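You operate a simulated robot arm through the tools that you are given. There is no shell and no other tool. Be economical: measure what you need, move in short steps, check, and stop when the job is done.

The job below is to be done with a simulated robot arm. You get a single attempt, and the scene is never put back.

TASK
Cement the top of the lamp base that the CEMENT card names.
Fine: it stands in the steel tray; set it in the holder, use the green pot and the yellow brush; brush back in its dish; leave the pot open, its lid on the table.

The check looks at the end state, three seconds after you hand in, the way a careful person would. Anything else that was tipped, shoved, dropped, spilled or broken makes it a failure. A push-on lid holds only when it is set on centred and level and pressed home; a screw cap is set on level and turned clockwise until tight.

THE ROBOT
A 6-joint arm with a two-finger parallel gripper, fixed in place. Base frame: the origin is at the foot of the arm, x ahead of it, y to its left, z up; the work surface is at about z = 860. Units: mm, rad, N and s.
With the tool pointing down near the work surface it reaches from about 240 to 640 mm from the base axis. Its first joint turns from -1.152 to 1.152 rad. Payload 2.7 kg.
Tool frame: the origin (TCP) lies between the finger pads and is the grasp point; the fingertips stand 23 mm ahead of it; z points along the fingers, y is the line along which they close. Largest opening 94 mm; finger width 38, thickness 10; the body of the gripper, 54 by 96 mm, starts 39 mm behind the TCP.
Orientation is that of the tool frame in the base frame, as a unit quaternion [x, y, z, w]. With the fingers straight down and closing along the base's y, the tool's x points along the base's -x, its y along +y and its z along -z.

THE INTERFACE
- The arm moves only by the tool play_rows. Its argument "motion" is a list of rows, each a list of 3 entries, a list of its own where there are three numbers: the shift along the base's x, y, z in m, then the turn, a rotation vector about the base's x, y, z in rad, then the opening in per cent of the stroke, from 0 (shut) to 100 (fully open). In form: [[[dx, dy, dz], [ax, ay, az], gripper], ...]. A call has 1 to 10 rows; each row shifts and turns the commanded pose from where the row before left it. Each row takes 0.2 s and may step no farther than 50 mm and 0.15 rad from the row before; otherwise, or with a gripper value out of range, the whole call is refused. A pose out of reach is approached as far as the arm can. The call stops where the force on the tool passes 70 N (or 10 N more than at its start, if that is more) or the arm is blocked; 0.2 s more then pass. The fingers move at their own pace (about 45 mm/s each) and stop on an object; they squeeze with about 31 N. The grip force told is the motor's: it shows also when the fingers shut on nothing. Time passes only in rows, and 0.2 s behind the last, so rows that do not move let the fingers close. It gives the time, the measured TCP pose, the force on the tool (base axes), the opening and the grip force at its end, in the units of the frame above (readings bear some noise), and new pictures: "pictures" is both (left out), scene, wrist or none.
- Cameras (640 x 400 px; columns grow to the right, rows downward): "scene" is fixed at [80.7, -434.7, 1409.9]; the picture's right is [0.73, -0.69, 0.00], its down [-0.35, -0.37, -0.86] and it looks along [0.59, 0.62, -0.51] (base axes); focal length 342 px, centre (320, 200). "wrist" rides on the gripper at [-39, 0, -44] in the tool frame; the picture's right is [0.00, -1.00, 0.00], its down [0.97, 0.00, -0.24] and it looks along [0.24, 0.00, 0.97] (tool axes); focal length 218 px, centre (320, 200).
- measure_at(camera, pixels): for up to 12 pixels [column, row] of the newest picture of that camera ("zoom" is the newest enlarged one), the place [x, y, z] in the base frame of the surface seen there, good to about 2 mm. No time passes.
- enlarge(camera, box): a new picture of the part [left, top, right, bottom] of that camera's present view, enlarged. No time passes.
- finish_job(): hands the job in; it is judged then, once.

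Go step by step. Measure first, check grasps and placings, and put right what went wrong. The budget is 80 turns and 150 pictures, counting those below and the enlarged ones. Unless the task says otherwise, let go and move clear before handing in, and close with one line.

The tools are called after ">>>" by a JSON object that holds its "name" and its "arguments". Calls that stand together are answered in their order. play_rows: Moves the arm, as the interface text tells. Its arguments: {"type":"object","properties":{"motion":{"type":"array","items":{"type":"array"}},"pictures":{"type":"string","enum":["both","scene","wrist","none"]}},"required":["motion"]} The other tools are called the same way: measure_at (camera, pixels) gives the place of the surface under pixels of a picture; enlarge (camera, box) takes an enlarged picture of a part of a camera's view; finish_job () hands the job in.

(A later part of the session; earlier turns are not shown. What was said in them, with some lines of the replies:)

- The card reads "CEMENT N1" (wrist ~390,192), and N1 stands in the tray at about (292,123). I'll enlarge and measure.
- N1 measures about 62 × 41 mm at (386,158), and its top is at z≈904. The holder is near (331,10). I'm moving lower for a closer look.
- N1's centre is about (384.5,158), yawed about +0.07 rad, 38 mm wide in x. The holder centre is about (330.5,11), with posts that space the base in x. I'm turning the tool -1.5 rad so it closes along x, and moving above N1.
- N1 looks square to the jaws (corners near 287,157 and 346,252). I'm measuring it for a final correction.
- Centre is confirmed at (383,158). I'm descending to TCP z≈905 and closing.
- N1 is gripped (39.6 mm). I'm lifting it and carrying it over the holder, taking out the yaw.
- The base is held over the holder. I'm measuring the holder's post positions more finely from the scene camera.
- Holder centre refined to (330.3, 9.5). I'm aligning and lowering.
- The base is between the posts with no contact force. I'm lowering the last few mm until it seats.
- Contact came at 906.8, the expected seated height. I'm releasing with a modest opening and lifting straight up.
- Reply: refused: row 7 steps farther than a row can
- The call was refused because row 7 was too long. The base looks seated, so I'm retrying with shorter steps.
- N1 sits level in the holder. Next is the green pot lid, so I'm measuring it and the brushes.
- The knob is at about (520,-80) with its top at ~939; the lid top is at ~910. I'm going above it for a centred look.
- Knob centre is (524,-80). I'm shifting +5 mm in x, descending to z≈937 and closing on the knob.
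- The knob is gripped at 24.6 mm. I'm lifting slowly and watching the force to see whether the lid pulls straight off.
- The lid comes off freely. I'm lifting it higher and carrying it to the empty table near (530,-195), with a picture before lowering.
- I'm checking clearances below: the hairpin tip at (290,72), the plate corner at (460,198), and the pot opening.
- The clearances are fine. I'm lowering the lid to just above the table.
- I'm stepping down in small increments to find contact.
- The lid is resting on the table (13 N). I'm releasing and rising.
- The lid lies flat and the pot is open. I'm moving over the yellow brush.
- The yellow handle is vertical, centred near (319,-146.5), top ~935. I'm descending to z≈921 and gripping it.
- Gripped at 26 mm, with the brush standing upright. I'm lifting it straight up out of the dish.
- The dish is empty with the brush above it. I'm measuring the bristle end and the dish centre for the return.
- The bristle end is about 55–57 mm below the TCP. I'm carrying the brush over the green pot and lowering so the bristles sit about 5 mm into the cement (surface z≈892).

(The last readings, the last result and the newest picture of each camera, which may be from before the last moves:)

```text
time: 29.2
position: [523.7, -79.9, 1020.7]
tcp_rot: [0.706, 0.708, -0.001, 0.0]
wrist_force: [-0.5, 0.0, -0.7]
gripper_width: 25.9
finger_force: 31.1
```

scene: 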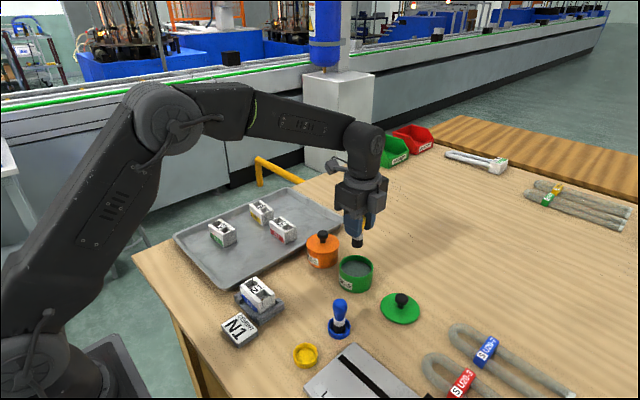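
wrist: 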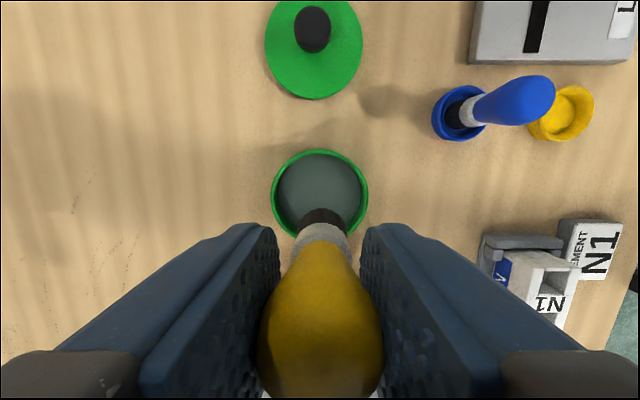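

The brush is over the pot. I'm lowering it into the cement.

>>> {"name": "play_rows", "arguments": {"motion": [[[0, 0, -0.04], [0, 0, 0], 5], [[0, 0, -0.025], [0, 0, 0], 5], [[0, 0, -0.008], [0, 0, 0], 5], [[0, 0, -0.005], [0, 0, 0], 5], [[0, 0, 0], [0, 0, 0], 5]]}}

>>> {"name": "enlarge", "arguments": {"camera": "scene", "box": [310, 210, 410, 310]}}

```text
time: 30.4
position: [523.8, -80.4, 946.4]
tcp_rot: [0.706, 0.708, 0.001, 0.002]
wrist_force: [-3.0, 0.4, 23.1]
gripper_width: 26.6
finger_force: 30.8
```

scene: 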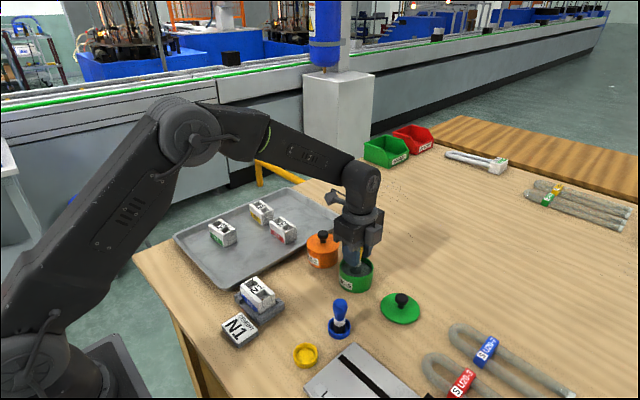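
wrist: 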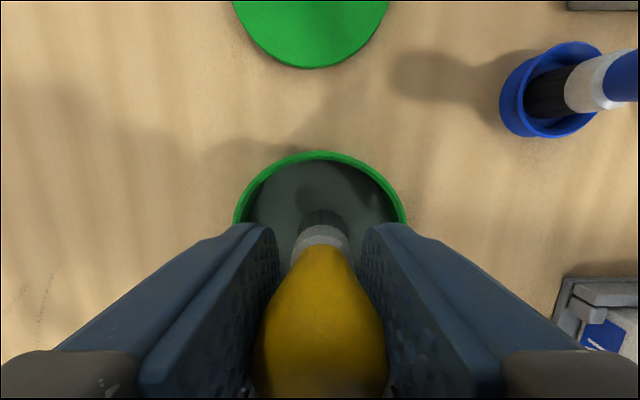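

```text
4.00 times, centred on (360, 260) of scene
```

zoom: 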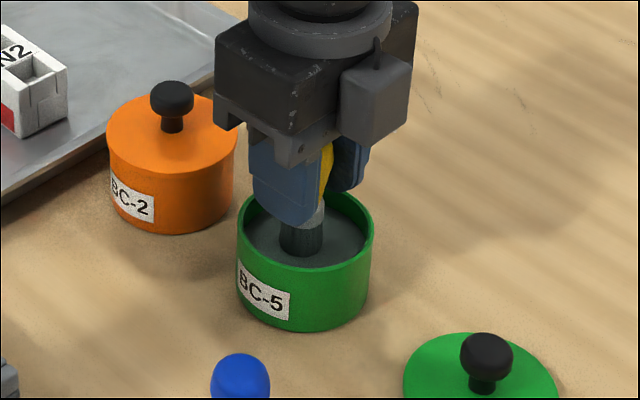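

The bristles met the cement surface (23 N). I'm lifting and checking that they picked some up.

>>> {"name": "play_rows", "arguments": {"motion": [[[0, 0, 0.005], [0, 0, 0], 5], [[0, 0, 0.02], [0, 0, 0], 5], [[0, 0, 0.045], [0, 0, 0], 5], [[0, 0, 0], [0, 0, 0], 5]]}}

>>> {"name": "enlarge", "arguments": {"camera": "scene", "box": [310, 190, 410, 300]}}

```text
time: 31.4
position: [523.8, -77.3, 1014.9]
tcp_rot: [0.706, 0.708, -0.002, -0.001]
wrist_force: [-0.1, 0.3, -0.4]
gripper_width: 26.2
finger_force: 30.9
```

scene: 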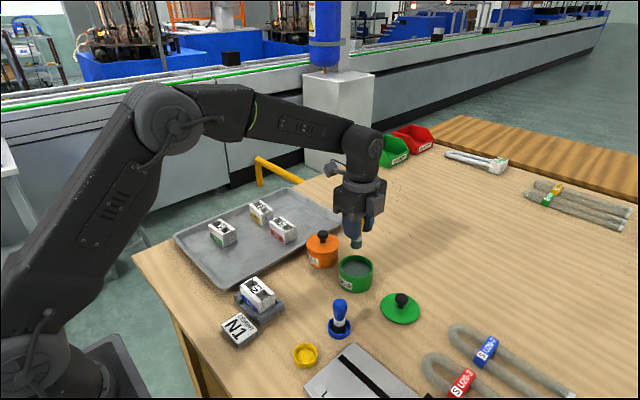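
wrist: 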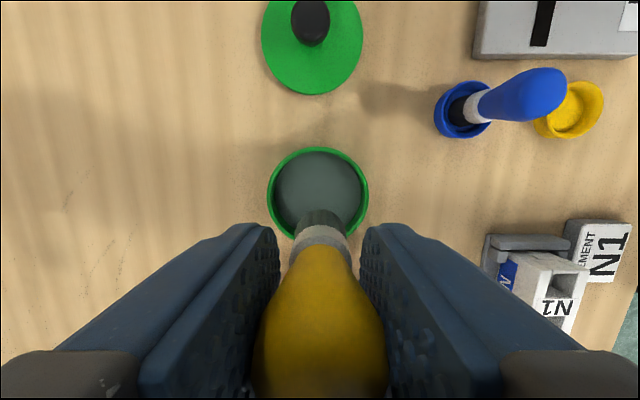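

```text
3.64 times, centred on (360, 245) of scene
```

zoom: 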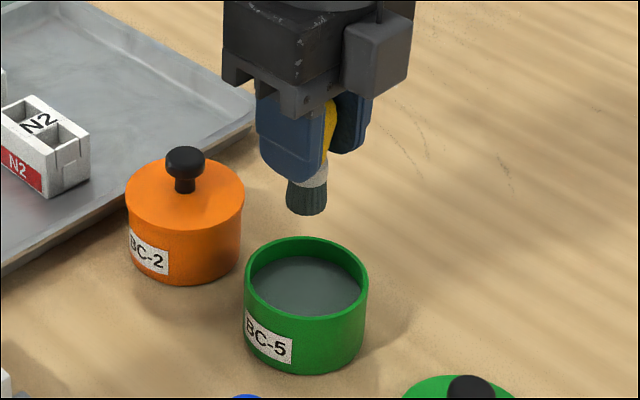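

The bristles are now grey with cement. I'm carrying the brush over N1 in the holder.

>>> {"name": "play_rows", "arguments": {"motion": [[[0, 0, 0.015], [0, 0, 0], 5], [[-0.0388, 0.0178, 0], [0, 0, 0], 5], [[-0.0388, 0.0178, 0], [0, 0, 0], 5], [[-0.0388, 0.0178, 0], [0, 0, 0], 5], [[-0.0388, 0.0178, 0], [0, 0, 0], 5], [[-0.0388, 0.0178, 0], [0, 0, 0], 5], [[0, 0, -0.025], [0, 0, 0], 5], [[0, 0, 0], [0, 0, 0], 5]]}}

>>> {"name": "enlarge", "arguments": {"camera": "scene", "box": [210, 240, 310, 340]}}

```text
time: 33.2
position: [329.7, 9.7, 1004.2]
tcp_rot: [0.707, 0.708, 0.001, 0.0]
wrist_force: [1.0, 0.2, -1.0]
gripper_width: 25.8
finger_force: 30.9
```

scene: 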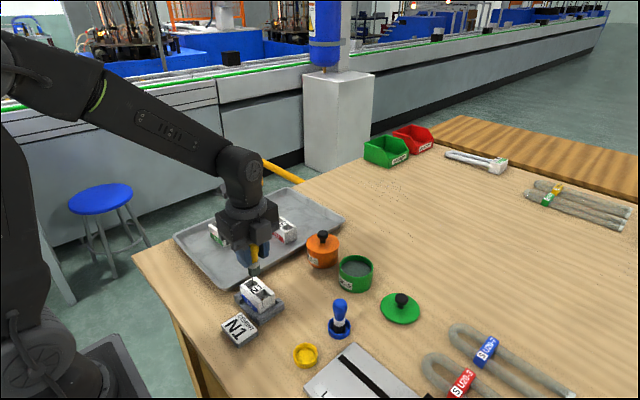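
wrist: 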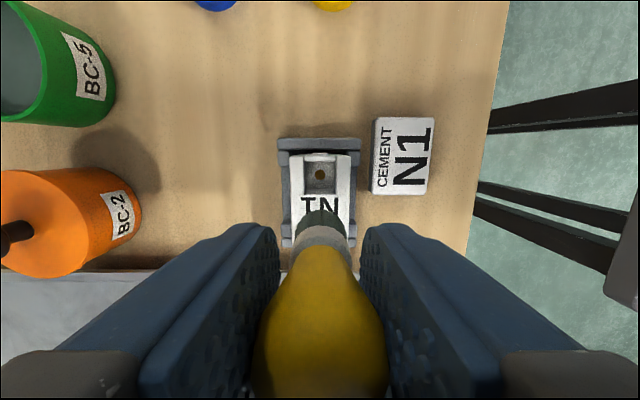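

```text
4.00 times, centred on (260, 290) of scene
```

zoom: 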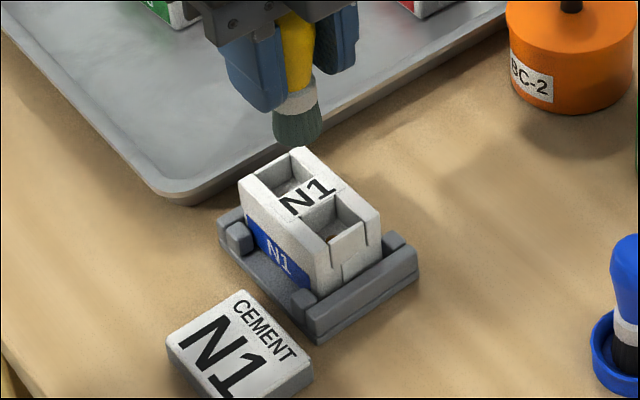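

>>> {"name": "measure_at", "arguments": {"camera": "zoom", "pixels": [[308, 195], [295, 204], [320, 182], [245, 180], [296, 150], [376, 214], [326, 240], [300, 140], [300, 100]]}}

```text
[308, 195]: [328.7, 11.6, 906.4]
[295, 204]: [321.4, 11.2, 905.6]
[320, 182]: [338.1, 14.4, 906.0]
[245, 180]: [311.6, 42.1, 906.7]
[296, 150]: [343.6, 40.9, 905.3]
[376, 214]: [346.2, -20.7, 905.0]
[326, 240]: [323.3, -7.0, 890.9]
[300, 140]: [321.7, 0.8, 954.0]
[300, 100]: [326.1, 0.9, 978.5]
```

The top of N1 is at z≈906, centred at (329,11). I'm lowering, then creeping to light contact.

>>> {"name": "play_rows", "arguments": {"motion": [[[0, 0.001, -0.025], [0, 0, 0], 5], [[0, 0, -0.01], [0, 0, 0], 5], [[0, 0, -0.003], [0, 0, 0], 5], [[0, 0, -0.001], [0, 0, 0], 5], [[0, 0, -0.001], [0, 0, 0], 5], [[0, 0, -0.001], [0, 0, 0], 5]], "pictures": "none"}}

```text
time: 34.6
position: [330.5, 11.7, 964.2]
tcp_rot: [0.707, 0.708, 0.0, 0.0]
wrist_force: [-0.4, 0.1, -0.1]
gripper_width: 25.9
finger_force: 30.8
```

>>> {"name": "play_rows", "arguments": {"motion": [[[0, 0, -0.001], [0, 0, 0], 5], [[0, 0, -0.001], [0, 0, 0], 5], [[0, 0, 0], [0, 0, 0], 5]], "pictures": "none"}}

```text
time: 35.4
position: [330.1, 10.9, 961.2]
tcp_rot: [0.706, 0.708, 0.0, 0.001]
wrist_force: [-0.5, 0.1, -0.8]
gripper_width: 26.2
finger_force: 31.1
```

>>> {"name": "play_rows", "arguments": {"motion": [[[0, 0, -0.001], [0, 0, 0], 5], [[0, 0, 0], [0, 0, 0], 5]], "pictures": "scene"}}

>>> {"name": "enlarge", "arguments": {"camera": "scene", "box": [220, 250, 300, 330]}}

```text
time: 36.0
position: [329.4, 10.7, 959.4]
tcp_rot: [0.707, 0.707, 0.0, 0.0]
wrist_force: [-0.1, 0.7, 5.3]
gripper_width: 25.9
finger_force: 31.0
```

scene: 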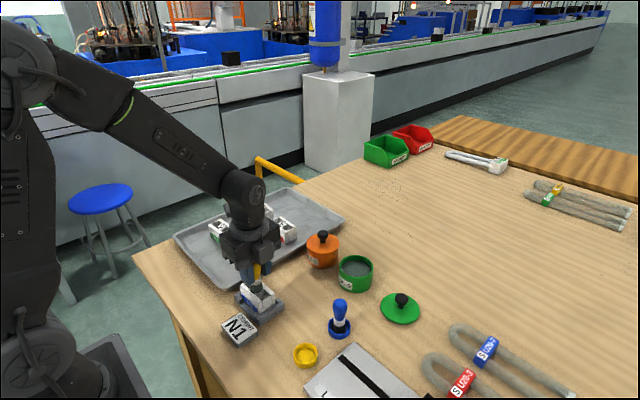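

```text
5.00 times, centred on (260, 290) of scene
```

zoom: 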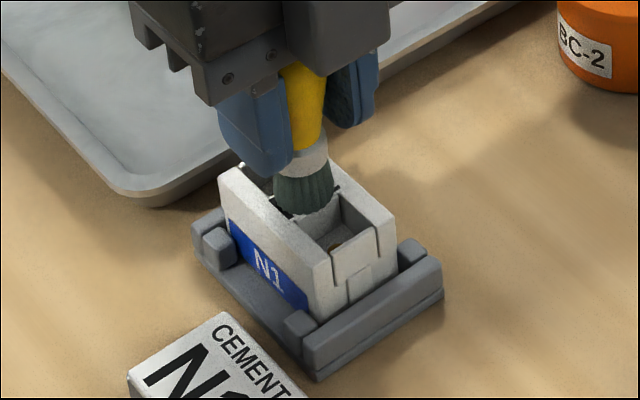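

Light contact, 5 N. I'm making gentle strokes along the top.

>>> {"name": "play_rows", "arguments": {"motion": [[[0, 0.006, 0], [0, 0, 0], 5], [[0, 0.007, 0], [0, 0, 0], 5], [[0, 0.007, 0], [0, 0, 0], 5], [[0, -0.01, 0], [0, 0, 0], 5], [[0, -0.01, 0], [0, 0, 0], 5], [[0, -0.01, 0], [0, 0, 0], 5], [[0, -0.01, 0], [0, 0, 0], 5], [[0, 0.01, 0], [0, 0, 0], 5], [[0, 0.01, 0], [0, 0, 0], 5]], "pictures": "scene"}}

>>> {"name": "enlarge", "arguments": {"camera": "scene", "box": [220, 250, 300, 330]}}

```text
time: 38.0
position: [328.8, 12.0, 961.0]
tcp_rot: [0.706, 0.708, 0.0, 0.0]
wrist_force: [-0.1, 0.8, -1.3]
gripper_width: 26.0
finger_force: 30.8
```

scene: 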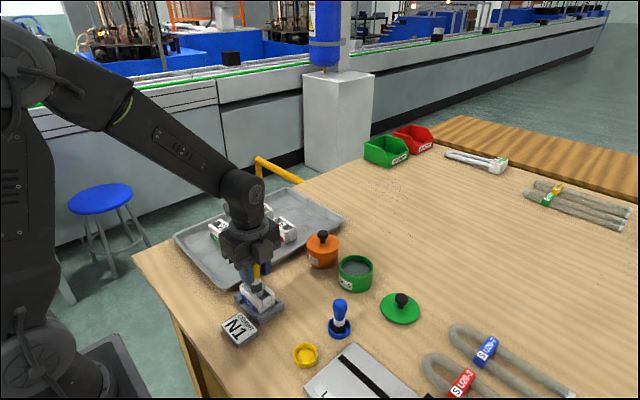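

```text
5.00 times, centred on (260, 290) of scene
```

zoom: 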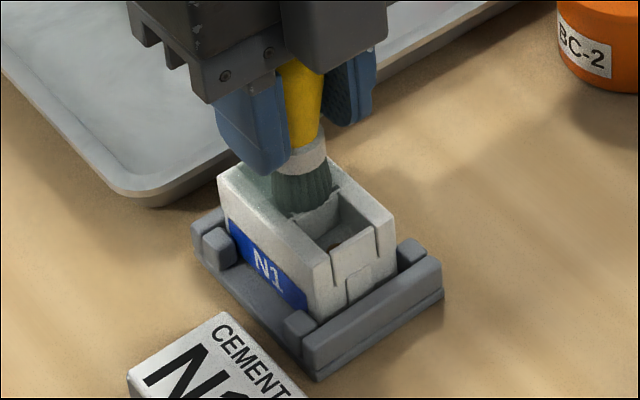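

I'm lifting to see what the strokes left on the top.

>>> {"name": "play_rows", "arguments": {"motion": [[[0, 0, 0.02], [0, 0, 0], 5], [[0, 0, 0.03], [0, 0, 0], 5], [[0, 0, 0], [0, 0, 0], 5]]}}

>>> {"name": "enlarge", "arguments": {"camera": "scene", "box": [225, 230, 305, 330]}}

>>> {"name": "enlarge", "arguments": {"camera": "wrist", "box": [260, 120, 380, 260]}}

```text
time: 38.8
position: [330.3, 8.6, 1011.6]
tcp_rot: [0.707, 0.708, 0.0, 0.0]
wrist_force: [-0.8, 0.4, -0.7]
gripper_width: 26.1
finger_force: 31.0
```

scene: 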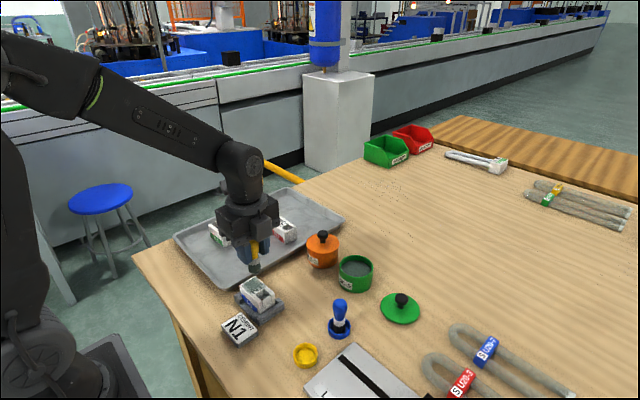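
wrist: 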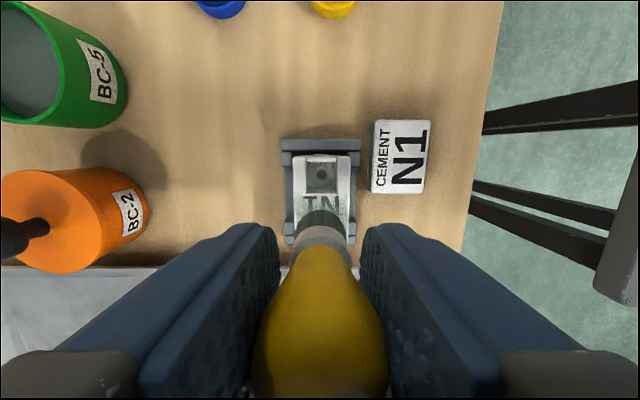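

```text
4.00 times, centred on (265, 280) of scene
```

zoom: 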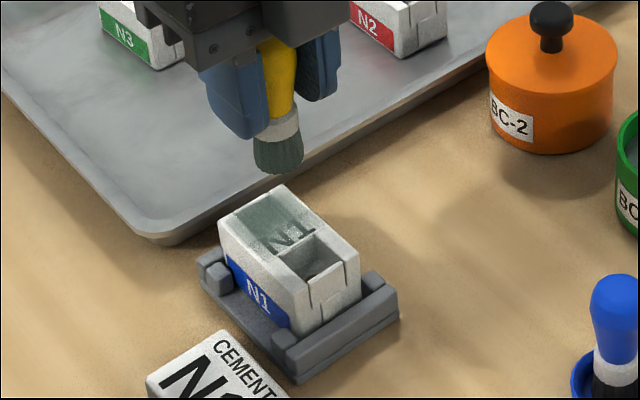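

```text
2.86 times, centred on (320, 190) of wrist
```

zoom: 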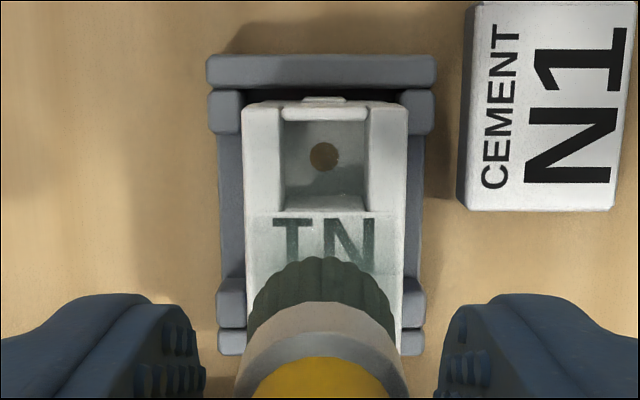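

The cement film covers the +y half and centre, but the -y half and rails look thin. I'll make two more lanes at x±8 over the full length, in light contact.

>>> {"name": "play_rows", "arguments": {"motion": [[[-0.008, -0.02, -0.025], [0, 0, 0], 5], [[0, 0, -0.02], [0, 0, 0], 5], [[0, 0, -0.004], [0, 0, 0], 5], [[0, 0, -0.0015], [0, 0, 0], 5], [[0, 0, 0], [0, 0, 0], 5]], "pictures": "none"}}

```text
time: 40.0
position: [322.8, -8.7, 960.0]
tcp_rot: [0.707, 0.707, 0.0, -0.001]
wrist_force: [1.2, 0.4, -0.1]
gripper_width: 25.9
finger_force: 30.9
```

>>> {"name": "play_rows", "arguments": {"motion": [[[0, 0, -0.0008], [0, 0, 0], 5], [[0, 0, 0], [0, 0, 0], 5]], "pictures": "none"}}

```text
time: 40.6
position: [322.5, -9.9, 960.2]
tcp_rot: [0.706, 0.708, 0.001, 0.001]
wrist_force: [-0.9, -2.2, 10.5]
gripper_width: 26.2
finger_force: 30.4
```

Contact at 10 N. I'm stroking both lanes.

>>> {"name": "play_rows", "arguments": {"motion": [[[0, 0.01, 0], [0, 0, 0], 5], [[0, 0.01, 0], [0, 0, 0], 5], [[0, 0.01, 0], [0, 0, 0], 5], [[0, 0.01, 0], [0, 0, 0], 5], [[0.008, 0, 0], [0, 0, 0], 5], [[0.008, 0, 0], [0, 0, 0], 5], [[0, -0.01, 0], [0, 0, 0], 5], [[0, -0.01, 0], [0, 0, 0], 5], [[0, -0.01, 0], [0, 0, 0], 5], [[0, -0.01, 0], [0, 0, 0], 5]], "pictures": "none"}}

>>> {"name": "play_rows", "arguments": {"motion": [[[-0.008, 0, 0], [0, 0, 0], 5], [[0, 0.01, 0], [0, 0, 0], 5], [[0, 0.01, 0], [0, 0, 0], 5], [[0, 0, 0.02], [0, 0, 0], 5], [[0, 0, 0.035], [0, 0, 0], 5], [[0, -0.04, 0.01], [0, 0, 0], 5], [[0, -0.04, 0], [0, 0, 0], 5], [[0, 0, 0], [0, 0, 0], 5]]}}

>>> {"name": "enlarge", "arguments": {"camera": "scene", "box": [225, 250, 305, 350]}}

```text
time: 42.8
position: [336.3, -9.5, 960.9]
tcp_rot: [0.706, 0.708, 0.001, 0.0]
wrist_force: [-0.8, -0.2, -0.3]
gripper_width: 26.3
finger_force: 30.5
```

```text
time: 44.6
position: [329.1, -69.3, 1023.9]
tcp_rot: [0.706, 0.708, 0.0, 0.0]
wrist_force: [0.7, -0.5, 0.0]
gripper_width: 26.1
finger_force: 31.1
```

scene: 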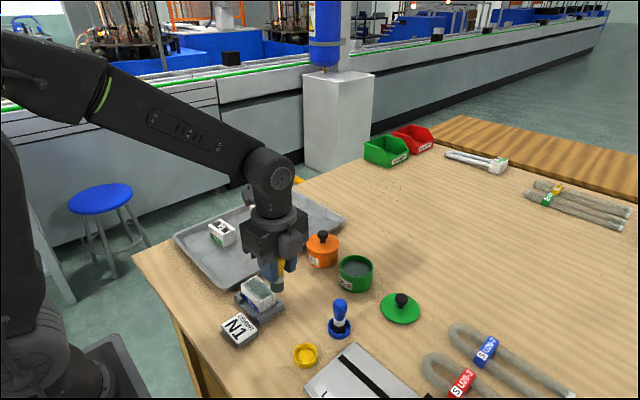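
wrist: 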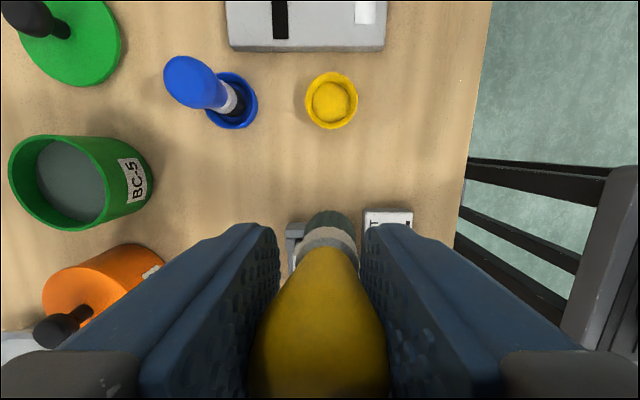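

```text
4.00 times, centred on (265, 300) of scene
```

zoom: 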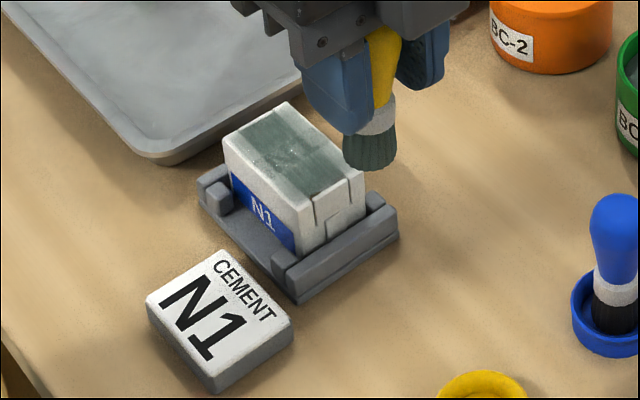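

The whole top of N1 is now covered with cement. I'm returning the brush above its dish.

>>> {"name": "play_rows", "arguments": {"motion": [[[-0.0045, -0.039, 0], [0, 0, 0], 5], [[-0.005, -0.0385, 0], [0, 0, 0], 5], [[0, 0, -0.04], [0, 0, 0], 5], [[0, 0, -0.02], [0, 0, 0], 5], [[0, 0, 0], [0, 0, 0], 5]]}}

>>> {"name": "enlarge", "arguments": {"camera": "scene", "box": [270, 290, 350, 380]}}

>>> {"name": "measure_at", "arguments": {"camera": "wrist", "pixels": [[321, 200], [297, 195], [346, 195]]}}

```text
time: 45.8
position: [320.1, -146.9, 963.7]
tcp_rot: [0.707, 0.708, 0.0, 0.0]
wrist_force: [0.2, 0.4, -1.3]
gripper_width: 26.0
finger_force: 31.0
```

scene: 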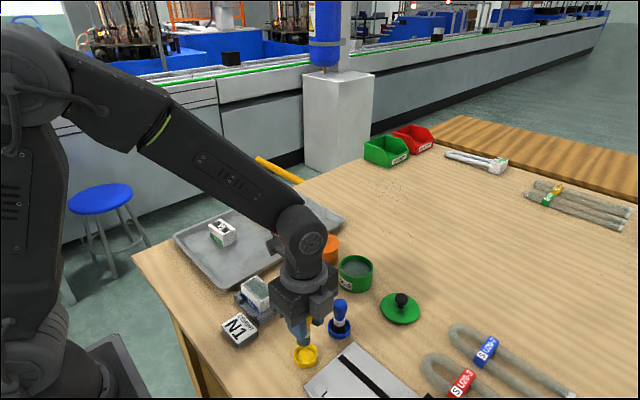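
wrist: 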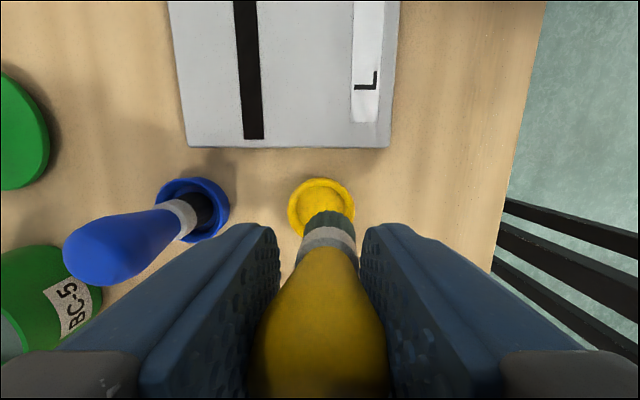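

```text
4.44 times, centred on (310, 335) of scene
```

zoom: 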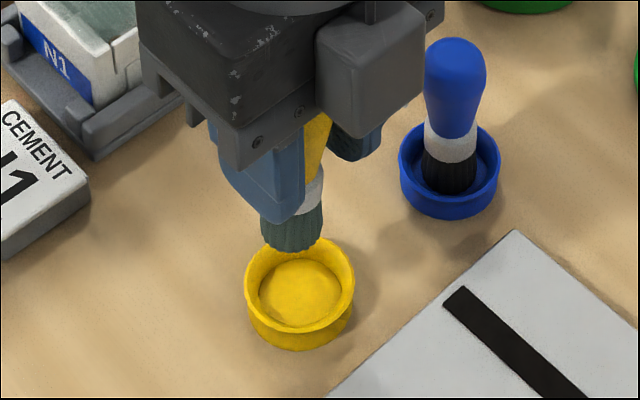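

```text
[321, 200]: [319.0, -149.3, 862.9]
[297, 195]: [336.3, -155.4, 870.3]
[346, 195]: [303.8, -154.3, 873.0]
```

The brush is upright and aligned with the dish. I'm lowering.

>>> {"name": "play_rows", "arguments": {"motion": [[[0, -0.0005, -0.025], [0, 0, 0], 5], [[0, 0, -0.014], [0, 0, 0], 5], [[0, 0, -0.001], [0, 0, 0], 5], [[0, 0, -0.001], [0, 0, 0], 5], [[0, 0, -0.001], [0, 0, 0], 5]], "pictures": "none"}}

```text
time: 47.0
position: [320.6, -147.5, 923.0]
tcp_rot: [0.706, 0.708, 0.001, 0.0]
wrist_force: [-0.1, 0.3, -0.7]
gripper_width: 25.7
finger_force: 30.5
```

>>> {"name": "play_rows", "arguments": {"motion": [[[0, 0, -0.001], [0, 0, 0], 5], [[0, 0, -0.001], [0, 0, 0], 5], [[0, 0, -0.001], [0, 0, 0], 5], [[0, 0, 0], [0, 0, 0], 5]], "pictures": "none"}}

```text
time: 48.0
position: [321.5, -147.3, 919.7]
tcp_rot: [0.707, 0.708, 0.0, 0.0]
wrist_force: [-0.3, 0.0, -0.6]
gripper_width: 25.9
finger_force: 32.0
```

>>> {"name": "play_rows", "arguments": {"motion": [[[0, 0, -0.0007], [0, 0, 0], 5], [[0, 0, -0.0007], [0, 0, 0], 5], [[0, 0, 0], [0, 0, 0], 5]], "pictures": "scene"}}

>>> {"name": "enlarge", "arguments": {"camera": "scene", "box": [280, 320, 340, 380]}}

```text
time: 48.8
position: [320.7, -147.0, 918.3]
tcp_rot: [0.706, 0.708, 0.0, 0.0]
wrist_force: [-0.3, 0.3, 0.3]
gripper_width: 26.0
finger_force: 31.2
```

scene: 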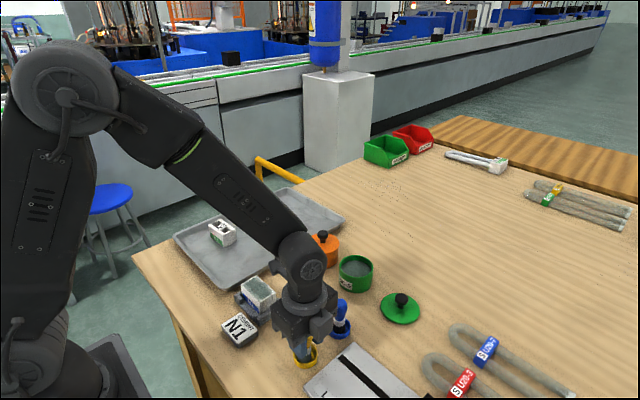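

```text
6.67 times, centred on (310, 350) of scene
```

zoom: 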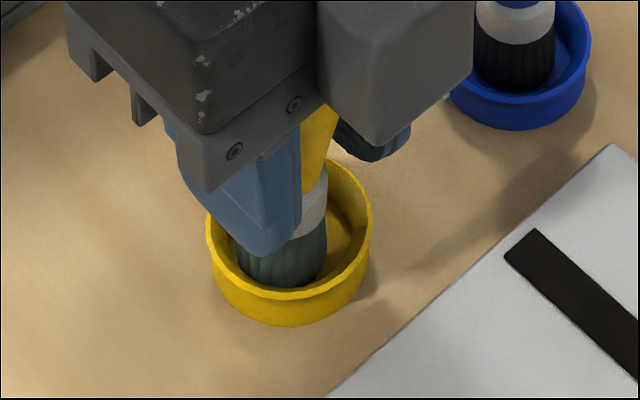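

>>> {"name": "play_rows", "arguments": {"motion": [[[0, 0, -0.0007], [0, 0, 0], 5], [[0, 0, -0.0007], [0, 0, 0], 5], [[0, 0, 0], [0, 0, 0], 5]], "pictures": "none"}}

```text
time: 49.6
position: [321.7, -147.2, 918.1]
tcp_rot: [0.707, 0.708, 0.0, 0.001]
wrist_force: [-3.7, -0.7, 24.7]
gripper_width: 26.0
finger_force: 31.0
```

The brush is resting on the dish floor (25 N). I'm easing off slightly, opening and lifting straight up.

>>> {"name": "play_rows", "arguments": {"motion": [[[0, 0, 0.0005], [0, 0, 0], 5], [[0, 0, 0], [0, 0, 0], 30], [[0, 0, 0], [0, 0, 0], 50], [[0, 0, 0], [0, 0, 0], 50], [[0, 0, 0], [0, 0, 0], 50], [[0, 0, 0.02], [0, 0, 0], 50], [[0, 0, 0.04], [0, 0, 0], 50], [[0, 0, 0.045], [0, 0, 0], 50], [[0, 0, 0.045], [0, 0, 0], 50], [[0, 0, 0], [0, 0, 0], 50]]}}

>>> {"name": "enlarge", "arguments": {"camera": "scene", "box": [215, 250, 425, 385]}}

>>> {"name": "enlarge", "arguments": {"camera": "scene", "box": [225, 265, 305, 345]}}

```text
time: 51.8
position: [322.7, -147.2, 1068.9]
tcp_rot: [0.706, 0.708, -0.001, -0.001]
wrist_force: [0.2, 0.2, -0.6]
gripper_width: 47.2
finger_force: 0.1
```

scene: 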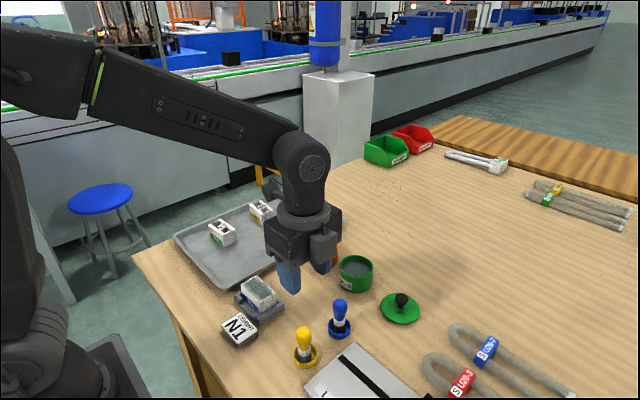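
wrist: 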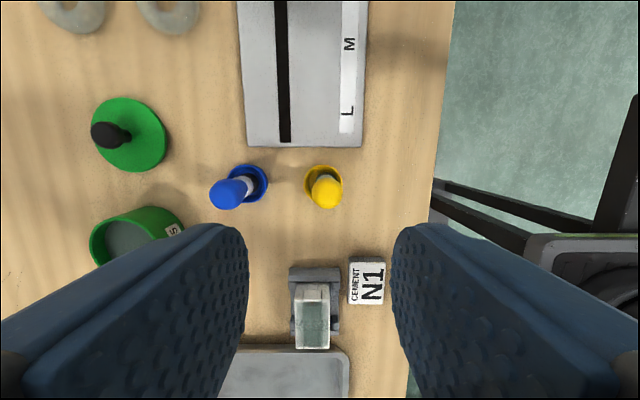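

```text
2.96 times, centred on (320, 318) of scene
```

zoom: 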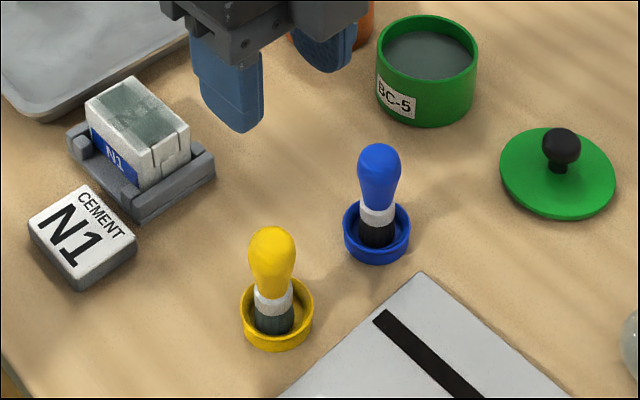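

```text
5.00 times, centred on (265, 305) of scene
```

zoom: 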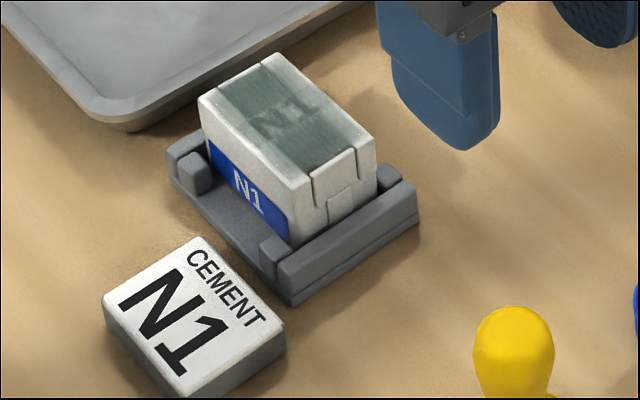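

The top of N1 is cemented and the base is seated in the holder. The yellow brush stands upright in its dish, the green pot is open, its lid lies flat on the table, and the gripper is clear, so I'm handing in.

>>> {"name": "finish_job", "arguments": {}}

```text
The job is handed in.
```

I set lamp base N1 in the holder and brushed its whole top with cement from the green pot. The yellow brush is back in its dish, the pot is open with its lid on the table, and the job is handed in.
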